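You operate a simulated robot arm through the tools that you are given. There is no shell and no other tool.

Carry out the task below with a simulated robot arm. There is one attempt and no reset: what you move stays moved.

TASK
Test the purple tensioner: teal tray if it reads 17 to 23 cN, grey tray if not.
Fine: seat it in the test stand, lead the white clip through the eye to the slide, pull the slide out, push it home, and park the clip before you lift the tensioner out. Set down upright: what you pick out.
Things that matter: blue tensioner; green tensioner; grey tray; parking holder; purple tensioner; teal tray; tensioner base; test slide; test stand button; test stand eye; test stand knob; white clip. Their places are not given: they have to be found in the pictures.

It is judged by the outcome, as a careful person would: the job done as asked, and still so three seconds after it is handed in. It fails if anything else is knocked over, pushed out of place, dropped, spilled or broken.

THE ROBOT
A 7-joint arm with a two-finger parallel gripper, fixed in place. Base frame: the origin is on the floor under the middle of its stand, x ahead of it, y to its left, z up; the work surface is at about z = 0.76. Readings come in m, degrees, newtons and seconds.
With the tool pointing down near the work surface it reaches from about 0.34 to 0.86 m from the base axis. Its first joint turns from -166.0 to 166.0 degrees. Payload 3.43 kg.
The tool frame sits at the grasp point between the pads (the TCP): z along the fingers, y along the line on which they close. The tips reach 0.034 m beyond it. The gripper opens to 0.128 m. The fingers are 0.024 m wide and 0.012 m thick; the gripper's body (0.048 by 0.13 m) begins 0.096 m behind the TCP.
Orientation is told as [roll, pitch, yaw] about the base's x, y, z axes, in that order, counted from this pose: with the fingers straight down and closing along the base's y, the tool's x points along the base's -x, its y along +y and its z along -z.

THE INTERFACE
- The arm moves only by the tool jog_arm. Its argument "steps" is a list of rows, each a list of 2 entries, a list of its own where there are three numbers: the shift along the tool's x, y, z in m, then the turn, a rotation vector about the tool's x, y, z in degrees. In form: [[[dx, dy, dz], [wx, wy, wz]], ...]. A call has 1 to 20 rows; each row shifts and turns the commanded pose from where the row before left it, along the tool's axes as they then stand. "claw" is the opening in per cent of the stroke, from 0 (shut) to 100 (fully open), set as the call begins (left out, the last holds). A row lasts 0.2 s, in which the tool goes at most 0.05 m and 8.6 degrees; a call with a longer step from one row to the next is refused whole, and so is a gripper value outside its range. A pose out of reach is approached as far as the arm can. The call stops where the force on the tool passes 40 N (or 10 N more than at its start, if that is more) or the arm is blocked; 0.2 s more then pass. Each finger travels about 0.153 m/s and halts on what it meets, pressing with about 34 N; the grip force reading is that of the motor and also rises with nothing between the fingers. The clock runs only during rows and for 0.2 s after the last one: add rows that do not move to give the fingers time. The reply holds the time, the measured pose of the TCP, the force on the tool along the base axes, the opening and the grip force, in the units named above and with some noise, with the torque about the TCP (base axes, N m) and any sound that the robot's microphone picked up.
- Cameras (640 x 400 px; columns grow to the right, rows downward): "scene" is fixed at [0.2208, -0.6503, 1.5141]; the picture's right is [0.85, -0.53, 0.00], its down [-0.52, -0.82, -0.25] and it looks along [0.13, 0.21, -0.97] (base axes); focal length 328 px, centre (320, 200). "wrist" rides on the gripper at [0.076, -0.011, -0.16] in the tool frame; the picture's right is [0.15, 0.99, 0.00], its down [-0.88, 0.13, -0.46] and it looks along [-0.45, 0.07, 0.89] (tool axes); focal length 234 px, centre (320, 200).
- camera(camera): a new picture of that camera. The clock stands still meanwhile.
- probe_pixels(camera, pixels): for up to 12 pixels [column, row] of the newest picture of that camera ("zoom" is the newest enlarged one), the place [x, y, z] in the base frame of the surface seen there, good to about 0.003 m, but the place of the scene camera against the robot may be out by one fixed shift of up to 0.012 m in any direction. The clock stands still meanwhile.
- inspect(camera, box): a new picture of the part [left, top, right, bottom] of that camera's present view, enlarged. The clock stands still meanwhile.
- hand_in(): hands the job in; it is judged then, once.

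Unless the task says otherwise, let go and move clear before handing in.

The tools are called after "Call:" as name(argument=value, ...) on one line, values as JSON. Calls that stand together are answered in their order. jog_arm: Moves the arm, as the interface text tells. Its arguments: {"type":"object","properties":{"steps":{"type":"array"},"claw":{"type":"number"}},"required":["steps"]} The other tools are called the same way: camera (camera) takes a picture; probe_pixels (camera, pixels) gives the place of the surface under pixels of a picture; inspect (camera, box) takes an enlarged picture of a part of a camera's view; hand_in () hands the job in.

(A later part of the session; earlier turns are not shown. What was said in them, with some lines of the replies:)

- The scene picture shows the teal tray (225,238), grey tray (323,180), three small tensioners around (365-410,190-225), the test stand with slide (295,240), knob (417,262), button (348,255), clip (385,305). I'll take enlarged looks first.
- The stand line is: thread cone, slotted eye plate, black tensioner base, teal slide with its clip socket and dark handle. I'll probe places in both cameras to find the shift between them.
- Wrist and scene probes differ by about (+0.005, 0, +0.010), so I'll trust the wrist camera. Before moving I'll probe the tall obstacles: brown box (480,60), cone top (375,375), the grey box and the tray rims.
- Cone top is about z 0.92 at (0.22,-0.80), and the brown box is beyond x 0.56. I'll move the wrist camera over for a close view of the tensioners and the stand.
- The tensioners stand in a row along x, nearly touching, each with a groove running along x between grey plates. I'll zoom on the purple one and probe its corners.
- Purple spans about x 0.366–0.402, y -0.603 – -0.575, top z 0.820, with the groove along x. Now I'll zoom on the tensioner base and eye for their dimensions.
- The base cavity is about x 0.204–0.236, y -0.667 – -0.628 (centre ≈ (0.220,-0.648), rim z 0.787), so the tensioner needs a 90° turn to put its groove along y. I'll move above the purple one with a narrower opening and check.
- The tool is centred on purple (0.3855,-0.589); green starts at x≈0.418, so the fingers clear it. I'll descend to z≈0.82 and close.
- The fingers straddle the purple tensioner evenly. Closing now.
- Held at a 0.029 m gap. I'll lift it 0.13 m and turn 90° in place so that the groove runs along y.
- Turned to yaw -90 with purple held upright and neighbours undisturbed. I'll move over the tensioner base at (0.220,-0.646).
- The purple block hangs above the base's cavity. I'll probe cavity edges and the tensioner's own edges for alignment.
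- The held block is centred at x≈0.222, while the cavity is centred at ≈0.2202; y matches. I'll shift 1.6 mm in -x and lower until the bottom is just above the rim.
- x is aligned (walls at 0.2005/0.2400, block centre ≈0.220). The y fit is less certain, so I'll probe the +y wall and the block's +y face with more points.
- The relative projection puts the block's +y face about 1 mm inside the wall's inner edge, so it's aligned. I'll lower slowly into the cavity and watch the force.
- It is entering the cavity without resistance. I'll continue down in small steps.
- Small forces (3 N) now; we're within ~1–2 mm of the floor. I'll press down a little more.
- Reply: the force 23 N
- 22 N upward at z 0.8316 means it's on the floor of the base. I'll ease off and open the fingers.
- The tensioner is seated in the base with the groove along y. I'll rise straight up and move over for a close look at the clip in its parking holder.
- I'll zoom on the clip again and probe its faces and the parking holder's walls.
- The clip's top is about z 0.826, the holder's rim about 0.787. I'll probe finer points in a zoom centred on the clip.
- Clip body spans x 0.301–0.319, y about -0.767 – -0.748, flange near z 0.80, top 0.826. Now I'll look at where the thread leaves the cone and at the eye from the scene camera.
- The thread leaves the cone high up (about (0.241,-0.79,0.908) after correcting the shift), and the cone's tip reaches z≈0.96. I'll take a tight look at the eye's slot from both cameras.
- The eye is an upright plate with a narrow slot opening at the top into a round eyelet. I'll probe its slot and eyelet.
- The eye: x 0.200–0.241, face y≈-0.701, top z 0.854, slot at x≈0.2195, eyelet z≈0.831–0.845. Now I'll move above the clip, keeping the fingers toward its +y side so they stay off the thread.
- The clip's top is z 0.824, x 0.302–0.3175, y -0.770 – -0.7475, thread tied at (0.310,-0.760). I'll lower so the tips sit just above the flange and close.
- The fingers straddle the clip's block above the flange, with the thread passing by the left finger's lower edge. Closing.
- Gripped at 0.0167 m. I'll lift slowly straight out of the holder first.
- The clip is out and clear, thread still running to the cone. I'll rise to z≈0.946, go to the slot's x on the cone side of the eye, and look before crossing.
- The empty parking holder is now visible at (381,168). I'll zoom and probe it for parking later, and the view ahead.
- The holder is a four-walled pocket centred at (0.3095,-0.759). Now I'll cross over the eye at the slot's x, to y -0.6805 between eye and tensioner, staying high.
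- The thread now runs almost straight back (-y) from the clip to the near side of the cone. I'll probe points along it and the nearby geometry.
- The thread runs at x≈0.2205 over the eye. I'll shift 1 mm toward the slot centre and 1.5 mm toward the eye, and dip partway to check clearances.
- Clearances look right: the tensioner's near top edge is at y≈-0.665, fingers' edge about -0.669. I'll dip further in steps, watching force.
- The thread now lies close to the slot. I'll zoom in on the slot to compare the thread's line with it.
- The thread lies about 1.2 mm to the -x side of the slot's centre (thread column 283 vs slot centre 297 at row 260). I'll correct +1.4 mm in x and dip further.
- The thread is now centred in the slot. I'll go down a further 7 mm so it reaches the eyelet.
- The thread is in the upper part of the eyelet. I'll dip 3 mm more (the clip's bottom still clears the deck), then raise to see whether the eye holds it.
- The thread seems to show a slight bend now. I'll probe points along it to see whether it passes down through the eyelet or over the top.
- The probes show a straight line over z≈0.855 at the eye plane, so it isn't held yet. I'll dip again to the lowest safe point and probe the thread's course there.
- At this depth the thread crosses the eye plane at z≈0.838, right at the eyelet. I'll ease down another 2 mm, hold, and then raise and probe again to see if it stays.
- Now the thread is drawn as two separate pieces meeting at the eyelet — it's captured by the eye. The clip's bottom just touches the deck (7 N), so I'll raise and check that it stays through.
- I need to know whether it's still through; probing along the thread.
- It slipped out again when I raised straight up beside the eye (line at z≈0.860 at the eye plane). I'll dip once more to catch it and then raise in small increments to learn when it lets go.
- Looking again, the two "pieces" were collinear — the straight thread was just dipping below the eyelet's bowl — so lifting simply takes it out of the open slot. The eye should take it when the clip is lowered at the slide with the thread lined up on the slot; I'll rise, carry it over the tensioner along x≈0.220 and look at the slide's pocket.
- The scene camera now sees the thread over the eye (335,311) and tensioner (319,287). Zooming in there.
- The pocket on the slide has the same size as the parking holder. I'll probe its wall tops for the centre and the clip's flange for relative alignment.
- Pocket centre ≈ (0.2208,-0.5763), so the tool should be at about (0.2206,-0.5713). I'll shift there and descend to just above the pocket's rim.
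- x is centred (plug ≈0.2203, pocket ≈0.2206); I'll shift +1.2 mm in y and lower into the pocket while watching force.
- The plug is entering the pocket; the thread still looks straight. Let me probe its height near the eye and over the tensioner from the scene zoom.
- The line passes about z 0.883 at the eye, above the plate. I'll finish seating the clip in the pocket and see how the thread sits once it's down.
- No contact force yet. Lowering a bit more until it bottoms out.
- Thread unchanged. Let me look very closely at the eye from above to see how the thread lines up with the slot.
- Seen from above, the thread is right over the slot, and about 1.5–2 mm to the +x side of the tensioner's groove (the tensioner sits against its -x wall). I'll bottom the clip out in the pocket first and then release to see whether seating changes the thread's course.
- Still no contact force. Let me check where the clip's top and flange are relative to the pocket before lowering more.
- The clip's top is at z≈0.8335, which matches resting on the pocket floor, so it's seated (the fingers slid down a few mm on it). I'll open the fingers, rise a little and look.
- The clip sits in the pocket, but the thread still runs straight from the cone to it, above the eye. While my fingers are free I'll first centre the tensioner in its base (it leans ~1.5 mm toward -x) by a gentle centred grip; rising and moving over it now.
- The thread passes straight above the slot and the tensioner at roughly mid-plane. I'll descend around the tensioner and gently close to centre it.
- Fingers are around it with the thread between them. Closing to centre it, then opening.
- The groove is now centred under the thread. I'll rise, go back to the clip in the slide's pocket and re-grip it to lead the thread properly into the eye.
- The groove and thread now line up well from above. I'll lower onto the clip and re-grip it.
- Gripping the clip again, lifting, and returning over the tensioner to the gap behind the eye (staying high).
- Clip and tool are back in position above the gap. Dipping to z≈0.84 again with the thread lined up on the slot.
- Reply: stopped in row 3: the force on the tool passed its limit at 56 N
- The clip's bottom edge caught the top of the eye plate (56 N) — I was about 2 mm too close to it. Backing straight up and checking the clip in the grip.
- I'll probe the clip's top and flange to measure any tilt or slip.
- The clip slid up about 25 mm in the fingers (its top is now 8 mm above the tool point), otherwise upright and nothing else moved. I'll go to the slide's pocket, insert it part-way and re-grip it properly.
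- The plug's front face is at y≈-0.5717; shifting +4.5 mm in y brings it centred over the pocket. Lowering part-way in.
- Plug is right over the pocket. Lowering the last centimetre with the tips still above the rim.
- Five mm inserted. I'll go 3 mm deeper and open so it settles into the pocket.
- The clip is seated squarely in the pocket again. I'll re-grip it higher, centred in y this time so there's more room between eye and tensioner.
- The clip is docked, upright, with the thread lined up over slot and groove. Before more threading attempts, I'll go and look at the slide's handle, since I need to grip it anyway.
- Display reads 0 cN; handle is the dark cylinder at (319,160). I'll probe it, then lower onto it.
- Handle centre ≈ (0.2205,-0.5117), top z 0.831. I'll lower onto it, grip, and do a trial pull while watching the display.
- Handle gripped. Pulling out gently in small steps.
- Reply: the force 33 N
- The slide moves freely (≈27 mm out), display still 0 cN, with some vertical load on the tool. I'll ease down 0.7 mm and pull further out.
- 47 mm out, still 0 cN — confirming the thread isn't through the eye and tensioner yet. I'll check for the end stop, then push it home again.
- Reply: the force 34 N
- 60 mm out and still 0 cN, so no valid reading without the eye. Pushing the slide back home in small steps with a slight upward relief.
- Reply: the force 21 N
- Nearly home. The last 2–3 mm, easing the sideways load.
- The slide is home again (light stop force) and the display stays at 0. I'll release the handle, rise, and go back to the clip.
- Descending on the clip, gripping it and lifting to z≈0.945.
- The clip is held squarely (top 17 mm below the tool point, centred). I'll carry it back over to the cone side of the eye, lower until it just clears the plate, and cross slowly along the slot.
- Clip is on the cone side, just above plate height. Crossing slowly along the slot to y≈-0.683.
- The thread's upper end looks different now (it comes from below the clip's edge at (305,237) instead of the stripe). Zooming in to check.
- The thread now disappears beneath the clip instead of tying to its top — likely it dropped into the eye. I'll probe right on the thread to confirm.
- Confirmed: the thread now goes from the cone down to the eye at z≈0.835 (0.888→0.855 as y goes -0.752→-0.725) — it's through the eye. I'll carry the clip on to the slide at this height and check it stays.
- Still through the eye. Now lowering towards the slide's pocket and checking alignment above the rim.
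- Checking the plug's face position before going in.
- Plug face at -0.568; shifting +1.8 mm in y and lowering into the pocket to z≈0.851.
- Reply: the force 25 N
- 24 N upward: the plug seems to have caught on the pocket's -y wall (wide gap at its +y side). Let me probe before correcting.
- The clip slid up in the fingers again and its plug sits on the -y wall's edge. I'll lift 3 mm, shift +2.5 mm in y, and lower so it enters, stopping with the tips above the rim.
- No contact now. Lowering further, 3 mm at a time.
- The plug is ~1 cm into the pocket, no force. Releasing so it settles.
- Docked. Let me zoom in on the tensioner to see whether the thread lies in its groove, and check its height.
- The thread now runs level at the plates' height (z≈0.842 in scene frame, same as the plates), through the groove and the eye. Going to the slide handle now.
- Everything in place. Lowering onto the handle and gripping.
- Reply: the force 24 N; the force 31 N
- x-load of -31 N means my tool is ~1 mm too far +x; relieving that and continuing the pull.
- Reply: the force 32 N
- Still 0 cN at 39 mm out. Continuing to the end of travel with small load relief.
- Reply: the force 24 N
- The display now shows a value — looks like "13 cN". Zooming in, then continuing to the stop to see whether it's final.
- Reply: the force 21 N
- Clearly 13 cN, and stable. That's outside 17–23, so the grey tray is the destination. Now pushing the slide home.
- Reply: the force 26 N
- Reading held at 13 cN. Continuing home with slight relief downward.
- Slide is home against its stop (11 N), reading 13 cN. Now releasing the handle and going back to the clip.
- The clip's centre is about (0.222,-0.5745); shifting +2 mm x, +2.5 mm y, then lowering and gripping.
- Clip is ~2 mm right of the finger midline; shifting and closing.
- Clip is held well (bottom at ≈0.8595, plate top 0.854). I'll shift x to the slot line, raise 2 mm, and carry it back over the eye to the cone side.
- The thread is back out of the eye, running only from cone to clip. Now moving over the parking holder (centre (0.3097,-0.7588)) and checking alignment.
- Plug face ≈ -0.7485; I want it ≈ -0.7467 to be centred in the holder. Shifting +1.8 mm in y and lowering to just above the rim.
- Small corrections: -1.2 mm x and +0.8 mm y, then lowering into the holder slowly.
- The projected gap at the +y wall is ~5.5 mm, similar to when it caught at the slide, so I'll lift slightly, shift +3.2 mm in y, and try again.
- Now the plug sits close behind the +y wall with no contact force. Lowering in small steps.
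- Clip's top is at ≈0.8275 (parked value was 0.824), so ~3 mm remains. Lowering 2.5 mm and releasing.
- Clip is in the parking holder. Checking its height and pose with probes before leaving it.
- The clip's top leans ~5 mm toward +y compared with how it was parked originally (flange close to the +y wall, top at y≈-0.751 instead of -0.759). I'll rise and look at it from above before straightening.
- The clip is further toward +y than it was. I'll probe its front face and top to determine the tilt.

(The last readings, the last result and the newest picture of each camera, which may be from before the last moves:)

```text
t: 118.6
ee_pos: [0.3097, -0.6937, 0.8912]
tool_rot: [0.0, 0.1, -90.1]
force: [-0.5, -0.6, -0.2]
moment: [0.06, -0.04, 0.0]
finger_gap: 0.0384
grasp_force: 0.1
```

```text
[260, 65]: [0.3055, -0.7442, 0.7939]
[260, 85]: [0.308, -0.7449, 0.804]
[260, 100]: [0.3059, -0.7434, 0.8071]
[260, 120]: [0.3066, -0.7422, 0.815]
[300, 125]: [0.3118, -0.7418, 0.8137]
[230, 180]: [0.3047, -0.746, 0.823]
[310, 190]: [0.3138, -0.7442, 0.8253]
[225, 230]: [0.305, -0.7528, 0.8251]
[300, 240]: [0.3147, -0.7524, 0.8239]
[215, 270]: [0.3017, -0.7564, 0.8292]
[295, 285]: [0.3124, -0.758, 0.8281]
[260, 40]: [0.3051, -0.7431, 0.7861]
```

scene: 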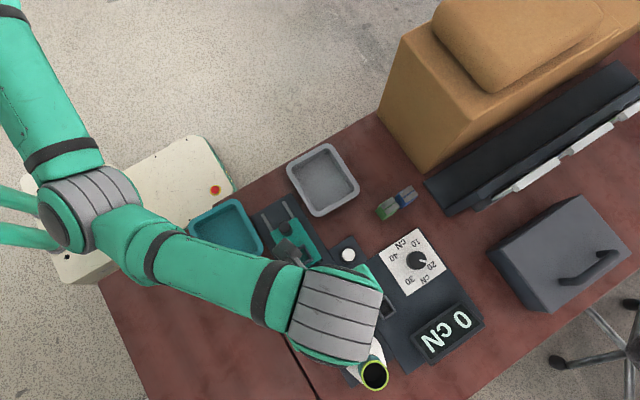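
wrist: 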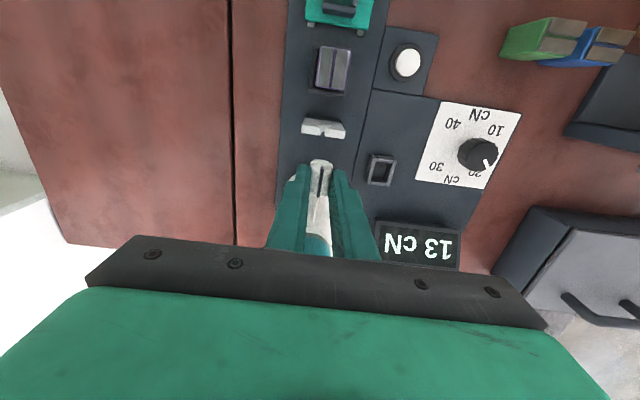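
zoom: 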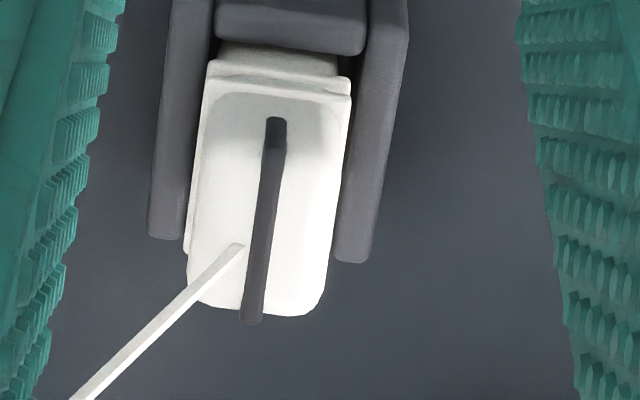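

The clip leans about 7–8° toward +y inside the holder (its block face is at y≈-0.742 instead of ≈-0.749). I'll close the fingers and nudge its top gently toward -y to set it upright.

Call:
jog_arm(steps=[[[-0.01, 0, 0], [0, 0, 0]], [[-0.008, 0, 0.015], [0, 0, 0]], [[0, 0, 0.02], [0, 0, 0]], [[0, 0, 0.011], [0, 0, 0]], [[0, 0, 0], [0, 0, 0]]], claw=0)

Call:
inspect(camera="wrist", box=[272, 130, 368, 250])

```text
t: 119.8
ee_pos: [0.3092, -0.7129, 0.8465]
tool_rot: [-0.1, 0.0, -90.1]
force: [-0.3, 0.1, -1.4]
moment: [0.02, -0.04, 0.0]
finger_gap: 0.0002
grasp_force: 33.3
```

```text
3.33 times, centred on (320, 190) of wrist
```

zoom: 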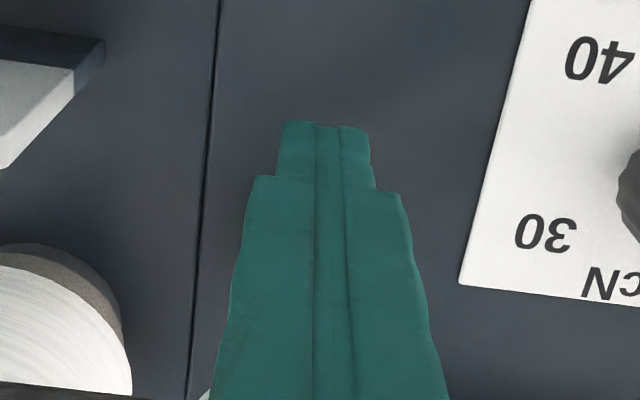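

The fingers hide the clip, so I'll go by touch: advancing -y in small steps and reading the force.

Call:
jog_arm(steps=[[[-0.006, 0, 0], [0, 0, 0]], [[-0.006, 0, 0], [0, 0, 0]], [[-0.003, 0, 0], [0, 0, 0]], [[0, 0, 0], [0, 0, 0]]], claw=0)

Call:
jog_arm(steps=[[[-0.002, 0, 0], [0, 0, 0]], [[0, 0, 0], [0, 0, 0]]], claw=0)

Call:
jog_arm(steps=[[[-0.002, 0, 0], [0, 0, 0]], [[0, 0, 0], [0, 0, 0]]], claw=0)

Call:
inspect(camera="scene", box=[360, 280, 424, 340])

```text
t: 120.8
ee_pos: [0.309, -0.7279, 0.8453]
tool_rot: [0.1, 0.0, -90.2]
force: [-0.3, -0.3, 0.1]
moment: [-0.03, -0.02, 0.0]
finger_gap: 0.0
grasp_force: 32.6
```

```text
t: 121.4
ee_pos: [0.3097, -0.7278, 0.8459]
tool_rot: [0.0, 0.2, -90.1]
force: [1.4, 0.7, -0.3]
moment: [-0.03, 0.0, 0.02]
finger_gap: 0.0001
grasp_force: 33.2
```

```text
t: 122.0
ee_pos: [0.3102, -0.7307, 0.8459]
tool_rot: [-0.1, 0.0, -90.1]
force: [0.4, 1.2, 0.4]
moment: [0.02, -0.01, -0.02]
finger_gap: 0.0
grasp_force: 33.1
```

```text
6.67 times, centred on (392, 310) of scene
```

zoom: 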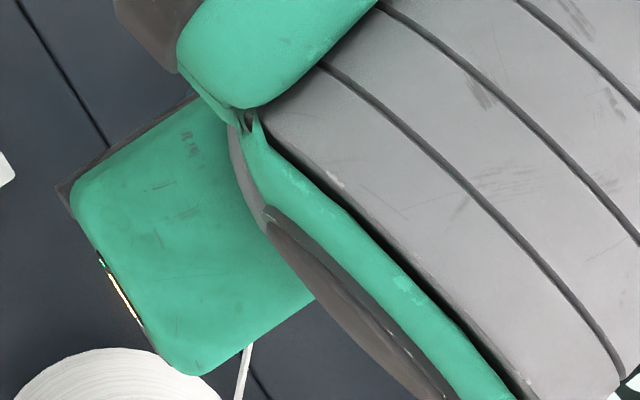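

Contact is just starting (≈1 N). Nudging on in 1.5 mm steps.

Call:
jog_arm(steps=[[[-0.0015, 0, 0], [0, 0, 0]], [[0, 0, 0], [0, 0, 0]]], claw=0)

Call:
jog_arm(steps=[[[-0.0015, 0, 0], [0, 0, 0]], [[0, 0, 0], [0, 0, 0]]], claw=0)

Call:
jog_arm(steps=[[[-0.0015, 0, 0], [0, 0, 0]], [[0, 0, 0], [0, 0, 0]]], claw=0)

```text
t: 122.6
ee_pos: [0.3098, -0.732, 0.8456]
tool_rot: [0.0, 0.0, -90.1]
force: [-0.9, 0.3, -0.1]
moment: [0.03, -0.01, 0.01]
finger_gap: 0.0
grasp_force: 33.0
```

```text
t: 123.2
ee_pos: [0.3104, -0.7338, 0.8449]
tool_rot: [0.0, 0.1, -90.1]
force: [-0.3, 0.5, -0.3]
moment: [-0.02, 0.01, 0.0]
finger_gap: 0.0
grasp_force: 32.4
```

```text
t: 123.8
ee_pos: [0.31, -0.7358, 0.8448]
tool_rot: [0.0, -0.1, -90.1]
force: [0.4, 0.2, 0.6]
moment: [-0.01, 0.0, -0.01]
finger_gap: 0.0003
grasp_force: 33.0
```

No notable force. Backing off and looking at the clip.

Call:
jog_arm(steps=[[[0.012, 0, 0], [0, 0, 0]], [[0.015, 0, -0.01], [0, 0, 0]], [[0.015, 0, -0.035], [0, 0, 0]], [[0, 0, 0], [0, 0, 0]]], claw=40)

Call:
inspect(camera="wrist", box=[294, 185, 342, 230])

Call:
probe_pixels(camera="zoom", pixels=[[260, 110], [260, 130], [260, 145], [260, 160], [300, 165], [230, 220], [310, 230], [225, 270], [300, 280], [215, 310], [295, 325], [260, 80]])

```text
t: 124.8
ee_pos: [0.3066, -0.6928, 0.8925]
tool_rot: [-0.1, 0.1, -90.2]
force: [-0.4, 0.9, 0.2]
moment: [-0.02, 0.0, -0.01]
finger_gap: 0.0514
grasp_force: 0.1
```

```text
8.89 times, centred on (318, 208) of wrist
```

zoom: 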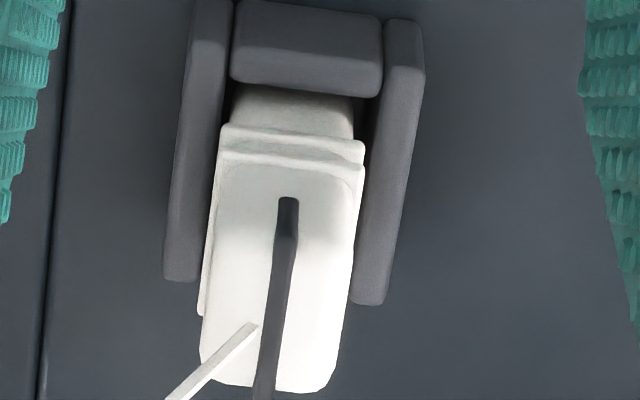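

```text
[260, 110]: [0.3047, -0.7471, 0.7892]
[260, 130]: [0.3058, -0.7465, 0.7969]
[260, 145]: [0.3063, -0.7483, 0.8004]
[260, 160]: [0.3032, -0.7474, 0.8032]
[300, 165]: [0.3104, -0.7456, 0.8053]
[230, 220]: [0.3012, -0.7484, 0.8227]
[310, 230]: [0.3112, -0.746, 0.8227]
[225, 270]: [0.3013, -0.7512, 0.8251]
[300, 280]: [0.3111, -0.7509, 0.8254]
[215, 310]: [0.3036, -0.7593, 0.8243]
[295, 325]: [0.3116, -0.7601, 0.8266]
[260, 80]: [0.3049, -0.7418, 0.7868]
```

The clip now stands upright in the holder like at the start (flat top z≈0.825, flange clear of the wall). Next I'll go above the purple tensioner in the base.

Call:
jog_arm(steps=[[[0, 0, -0.04], [0, 0, 0]], [[0.012, -0.0215, 0], [0, 0, 0]], [[0.012, -0.0215, 0], [0, 0, 0]], [[0.012, -0.0215, 0], [0, 0, 0]], [[0.0102, -0.0215, 0], [0, 0, 0]], [[0, 0, 0], [0, 0, 0]]], claw=42)

Call:
camera(camera="wrist")

Call:
inspect(camera="wrist", box=[256, 80, 384, 220])

```text
t: 126.2
ee_pos: [0.2238, -0.6456, 0.9282]
tool_rot: [-0.1, 0.0, -90.1]
force: [0.0, 0.7, 0.5]
moment: [0.02, 0.01, -0.05]
finger_gap: 0.0542
grasp_force: 0.1
```

```text
taken
```

wrist: 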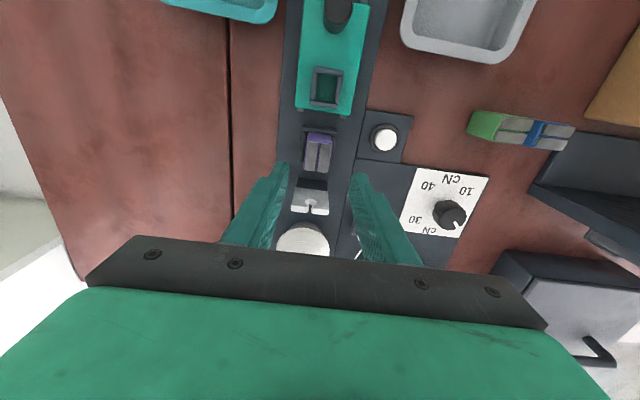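

```text
2.86 times, centred on (320, 150) of wrist
```

zoom: 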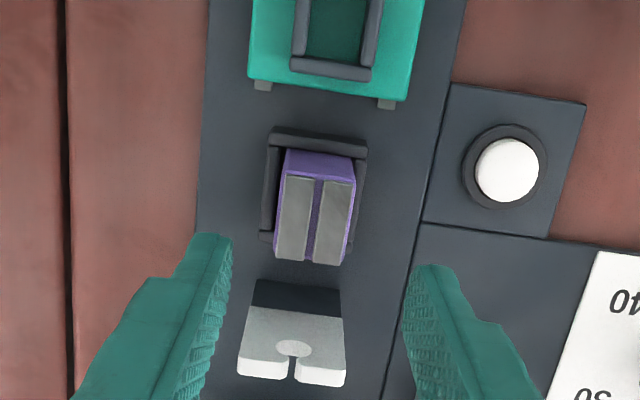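

Thread is clear of the eye, tensioner free. Correcting x by -3 mm and descending around it.

Call:
jog_arm(steps=[[[-0.001, -0.003, 0], [0, 0, 0]], [[0, 0, 0.03], [0, 0, 0]], [[0, 0, 0.03], [0, 0, 0]], [[0, 0, 0.024], [0, 0, 0]], [[0, 0, 0.01], [0, 0, 0]], [[0, 0, 0], [0, 0, 0]]], claw=42)

Call:
inspect(camera="wrist", box=[256, 100, 384, 230])

```text
t: 127.6
ee_pos: [0.2203, -0.6494, 0.8366]
tool_rot: [0.0, -0.1, -90.1]
force: [0.1, -0.7, 0.2]
moment: [0.0, 0.0, 0.0]
finger_gap: 0.0537
grasp_force: 0.0
```

```text
3.08 times, centred on (320, 165) of wrist
```

zoom: 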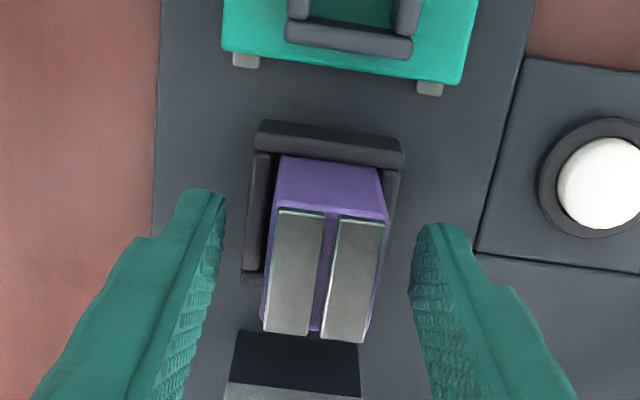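

Well placed. Lowering 3 mm more, gripping, and lifting straight up.

Call:
jog_arm(steps=[[[0.001, 0, 0.003], [0, 0, 0]], [[0, 0, 0], [0, 0, 0]]], claw=42)

Call:
jog_arm(steps=[[[0, 0, 0], [0, 0, 0]], [[0, 0, 0], [0, 0, 0]], [[0, 0, 0], [0, 0, 0]]], claw=10)

Call:
jog_arm(steps=[[[0, 0, -0.008], [0, 0, 0]], [[0, 0, -0.015], [0, 0, 0]], [[0, 0, -0.03], [0, 0, 0]], [[0, 0, -0.035], [0, 0, 0]], [[0, 0, -0.03], [0, 0, 0]], [[0, 0, 0], [0, 0, 0]]], claw=10)

Call:
camera(camera="wrist")

```text
t: 128.2
ee_pos: [0.2213, -0.6475, 0.8339]
tool_rot: [0.1, 0.0, -90.1]
force: [0.6, -0.1, 0.2]
moment: [-0.01, -0.01, 0.03]
finger_gap: 0.0538
grasp_force: 0.1
```

```text
t: 129.0
ee_pos: [0.2208, -0.6472, 0.8328]
tool_rot: [-0.1, 0.0, -90.2]
force: [-0.1, 1.0, 0.5]
moment: [0.01, -0.02, -0.03]
finger_gap: 0.0293
grasp_force: 33.9
```

```text
t: 130.4
ee_pos: [0.2187, -0.6476, 0.9517]
tool_rot: [0.0, 0.1, -90.3]
force: [0.5, -0.5, -1.3]
moment: [-0.02, 0.0, -0.01]
finger_gap: 0.0291
grasp_force: 34.4
```

```text
taken
```

wrist: 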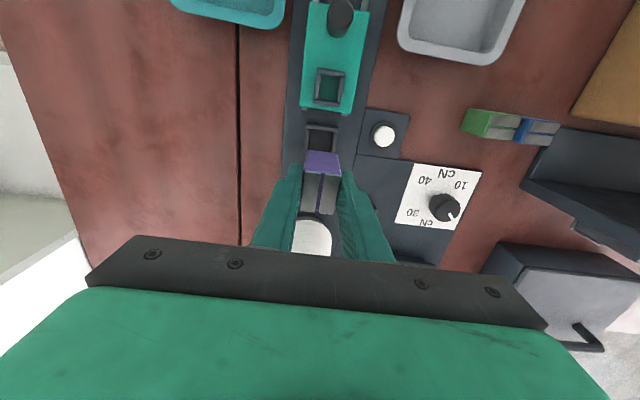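

Purple is lifted out cleanly. Moving over the grey tray (13 cN is outside 17–23) at safe height.

Call:
jog_arm(steps=[[[0.03, 0.021, 0], [0, 0, 0]], [[0.032, 0.0215, 0], [0, 0, 0]], [[0.032, 0.0215, 0], [0, 0, 0]], [[0.032, 0.0215, 0], [0, 0, 0]], [[0.032, 0.0215, 0], [0, 0, 0]], [[0.031, 0.0213, 0], [0, 0, 0]], [[0, 0, 0], [0, 0, 0]]], claw=10)

Call:
camera(camera="wrist")

Call:
camera(camera="scene")

```text
t: 132.0
ee_pos: [0.3503, -0.4601, 0.9502]
tool_rot: [-0.1, 0.0, -90.1]
force: [-0.5, -0.2, -0.9]
moment: [0.01, -0.04, -0.02]
finger_gap: 0.0292
grasp_force: 34.2
```

```text
taken
```

wrist: 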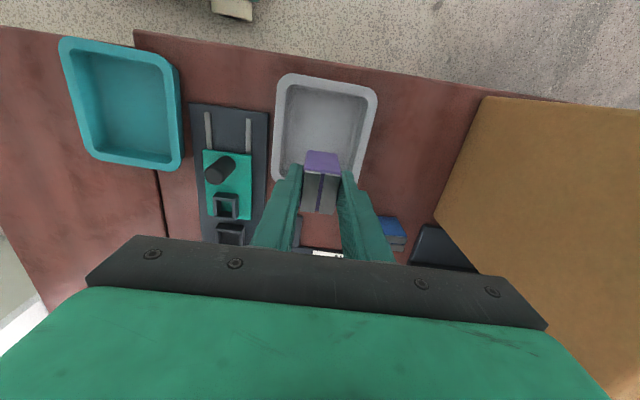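

```text
taken
```

scene: 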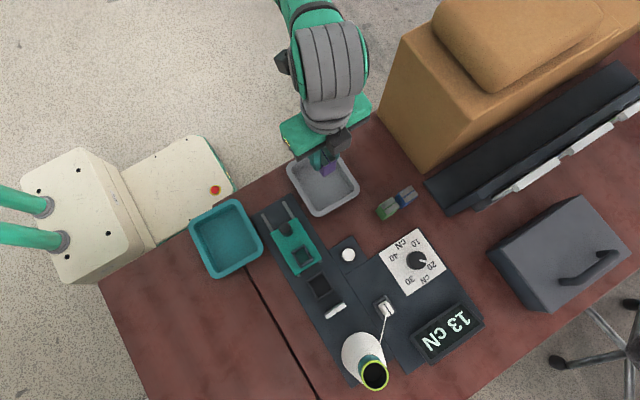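

All good in the scene view; clip parked, slide home. Probing the grey tray's rim and floor to pick the setting-down spot.

Call:
probe_pixels(camera="wrist", pixels=[[283, 80], [372, 95], [279, 165], [360, 175], [300, 110], [350, 115], [300, 140], [345, 150], [325, 100], [320, 155], [290, 140], [358, 140]])

Call:
inspect(camera="wrist", box=[256, 60, 400, 230])

```text
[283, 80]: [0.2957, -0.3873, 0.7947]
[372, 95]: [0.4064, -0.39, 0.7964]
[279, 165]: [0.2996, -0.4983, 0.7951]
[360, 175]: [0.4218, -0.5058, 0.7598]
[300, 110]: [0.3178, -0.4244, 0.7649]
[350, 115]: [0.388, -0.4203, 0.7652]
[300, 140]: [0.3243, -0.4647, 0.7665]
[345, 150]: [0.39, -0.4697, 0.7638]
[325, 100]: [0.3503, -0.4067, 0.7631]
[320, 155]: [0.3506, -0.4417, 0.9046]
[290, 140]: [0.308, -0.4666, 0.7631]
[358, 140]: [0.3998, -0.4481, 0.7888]
```

```text
2.35 times, centred on (328, 145) of wrist
```

zoom: 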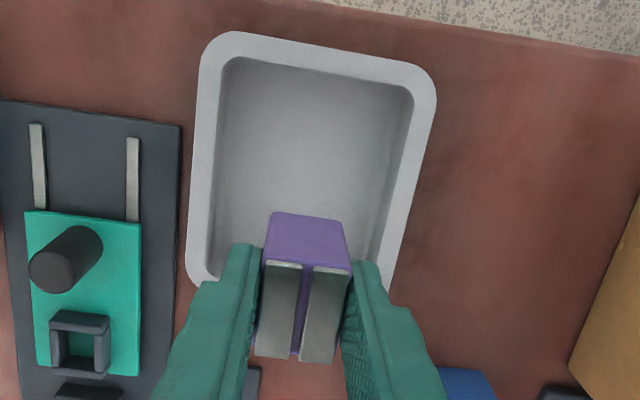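

Tray inner area is x 0.305–0.397, y -0.507 – -0.40, floor z≈0.764. I'll centre and descend to just above the floor.

Call:
jog_arm(steps=[[[0.006, 0, 0.02], [0, 0, 0]], [[0, 0, 0.03], [0, 0, 0]], [[0, 0, 0.03], [0, 0, 0]], [[0, 0, 0.025], [0, 0, 0]], [[0, 0, 0.01], [0, 0, 0]], [[0, 0, 0], [0, 0, 0]]], claw=10)

Call:
inspect(camera="wrist", box=[224, 80, 416, 230])

```text
t: 133.4
ee_pos: [0.3479, -0.4532, 0.8368]
tool_rot: [0.0, 0.0, -90.1]
force: [0.5, -0.9, -1.6]
moment: [-0.03, 0.06, 0.02]
finger_gap: 0.0291
grasp_force: 33.9
```

```text
2.67 times, centred on (320, 155) of wrist
```

zoom: 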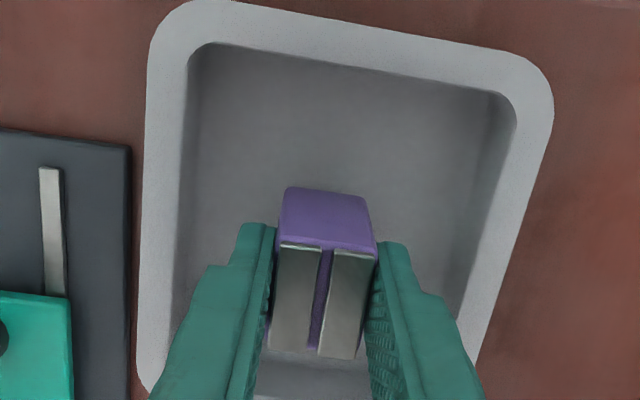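

Centred in the tray, about 1 cm above its floor. Lowering in small steps until contact.

Call:
jog_arm(steps=[[[0, 0, 0.004], [0, 0, 0]], [[0, 0, 0.002], [0, 0, 0]], [[0, 0, 0.001], [0, 0, 0]], [[0, 0, 0], [0, 0, 0]]], claw=10)

Call:
jog_arm(steps=[[[0, 0, 0.001], [0, 0, 0]], [[0, 0, 0.001], [0, 0, 0]], [[0, 0, 0], [0, 0, 0]]], claw=10)

```text
t: 134.4
ee_pos: [0.3488, -0.4525, 0.8302]
tool_rot: [0.1, 0.0, -90.0]
force: [-0.9, -0.2, -1.2]
moment: [0.01, 0.0, 0.0]
finger_gap: 0.0293
grasp_force: 33.2
```

```text
t: 135.2
ee_pos: [0.3509, -0.452, 0.8273]
tool_rot: [-0.1, 0.1, -90.0]
force: [0.1, 0.6, -1.0]
moment: [-0.03, 0.07, -0.02]
finger_gap: 0.0291
grasp_force: 34.1
```

Call:
jog_arm(steps=[[[0, 0, 0.001], [0, 0, 0]], [[0, 0, 0.001], [0, 0, 0]], [[0, 0, 0], [0, 0, 0]]], claw=10)

```text
t: 136.0
ee_pos: [0.3491, -0.4528, 0.8259]
tool_rot: [-0.1, 0.0, -90.1]
force: [0.8, -0.4, 2.6]
moment: [0.0, -0.04, -0.03]
finger_gap: 0.029
grasp_force: 34.1
```

Contact has begun (force went from -1 to +2.6 N), so it's resting on the tray floor. Opening the fingers.

Call:
jog_arm(steps=[[[0, 0, 0.0005], [0, 0, 0]], [[0, 0, 0], [0, 0, 0]]], claw=10)

Call:
jog_arm(steps=[[[0, 0, 0], [0, 0, 0]], [[0, 0, 0], [0, 0, 0]], [[0, 0, 0], [0, 0, 0]]], claw=38)

Call:
inspect(camera="wrist", box=[224, 80, 416, 230])

```text
t: 136.6
ee_pos: [0.3499, -0.452, 0.8248]
tool_rot: [0.0, 0.0, -90.1]
force: [0.1, 1.0, 9.9]
moment: [0.08, 0.02, -0.02]
finger_gap: 0.029
grasp_force: 33.6
```

```text
t: 137.4
ee_pos: [0.3493, -0.4534, 0.8269]
tool_rot: [0.0, 0.0, -90.2]
force: [0.0, 0.3, 1.0]
moment: [-0.03, -0.01, 0.0]
finger_gap: 0.0486
grasp_force: 0.1
```

```text
2.67 times, centred on (320, 155) of wrist
```

zoom: 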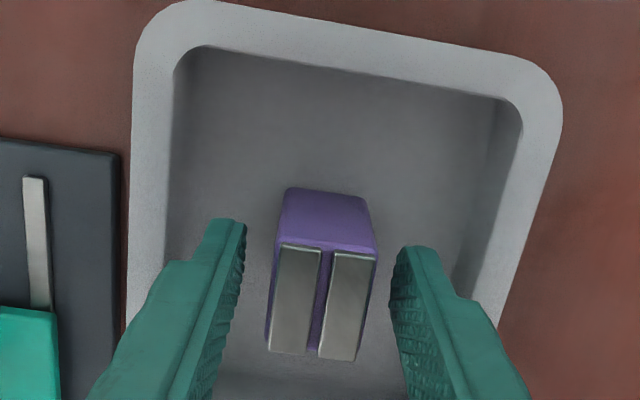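

Purple stands upright in the grey tray and the fingers are clear. Rising straight up and away, then a final check of the whole scene.

Call:
jog_arm(steps=[[[0, 0, -0.015], [0, 0, 0]], [[0, 0, -0.025], [0, 0, 0]], [[0, 0, -0.035], [0, 0, 0]], [[0, 0, -0.04], [0, 0, 0]], [[0, 0, -0.04], [0, 0, 0]], [[0.04, 0, 0], [0, 0, 0]], [[0.04, 0, 0], [0, 0, 0]], [[0.04, 0, 0], [0, 0, 0]], [[0, 0, 0], [0, 0, 0]]], claw=38)

Call:
camera(camera="scene")

Call:
inspect(camera="scene", box=[250, 130, 490, 280])

Call:
inspect(camera="scene", box=[250, 230, 490, 390])

Call:
camera(camera="wrist")

```text
t: 139.4
ee_pos: [0.3478, -0.3323, 0.9805]
tool_rot: [0.0, 0.0, -90.2]
force: [0.3, 0.4, 0.6]
moment: [-0.04, 0.0, 0.02]
finger_gap: 0.0485
grasp_force: 0.1
```

```text
taken
```

scene: 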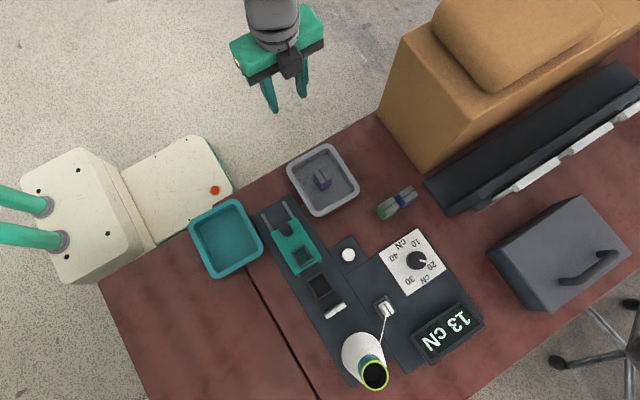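

```text
2.67 times, centred on (370, 205) of scene
```

zoom: 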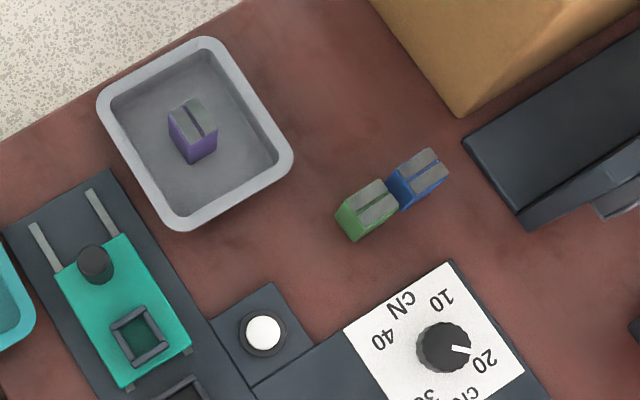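

```text
2.50 times, centred on (370, 310) of scene
```

zoom: 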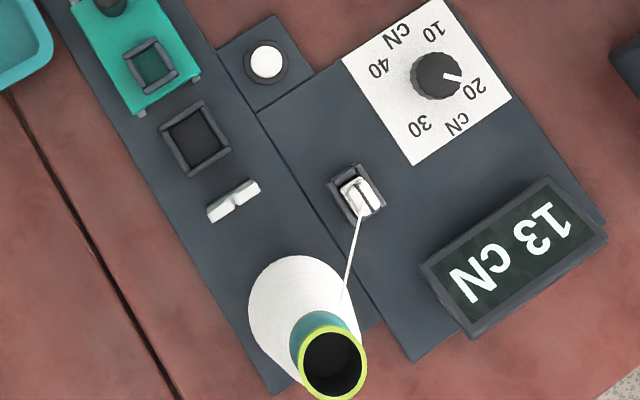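

```text
taken
```

wrist: 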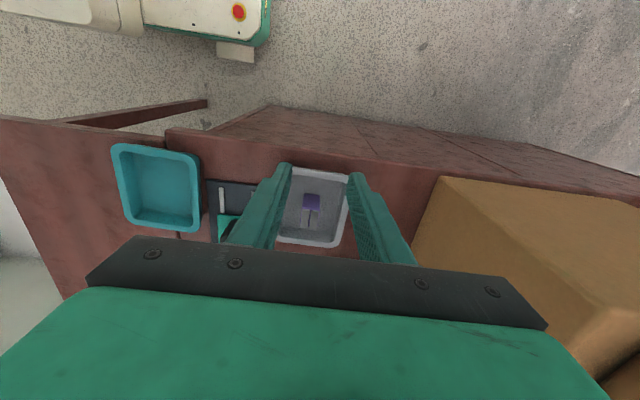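

Final pictures: purple stands upright in the grey tray, and green, blue, the knob and the button are where they were. The slide is home, the clip is parked, and the display reads 13 cN. The arm is clear, so I'm handing in.

Call:
hand_in()

```text
The job is handed in.
```

The purple tensioner read 13 cN, which is outside 17 to 23, so I set it upright in the grey tray. The job is handed in. In the last pictures the slide was home and the clip was upright in its parking holder. The green and blue tensioners, knob and button looked unmoved.

A few things did not go smoothly along the way:

- **Extra pull of the slide:** I made one trial pull before the thread was through the eye. It read 0 cN, so I led the clip over the eye again at a lower height and did the test properly. The 13 cN showed before full travel, didn't change at full travel, and stayed on the display after I pushed the slide home.
- **Clip against the eye:** while lining up the thread I pressed the clip onto the top of the eye at 56 N. It slid up in the fingers, but I saw no damage to the clip or the eye.
- **Clip on the slide:** the clip caught on the edge of its pocket in the slide once (24 N). I shifted it a few millimetres, and it then went in.
- **Parking the clip:** it first settled leaning about 7°, so I nudged it upright. It is now within a couple of millimetres of where it started.
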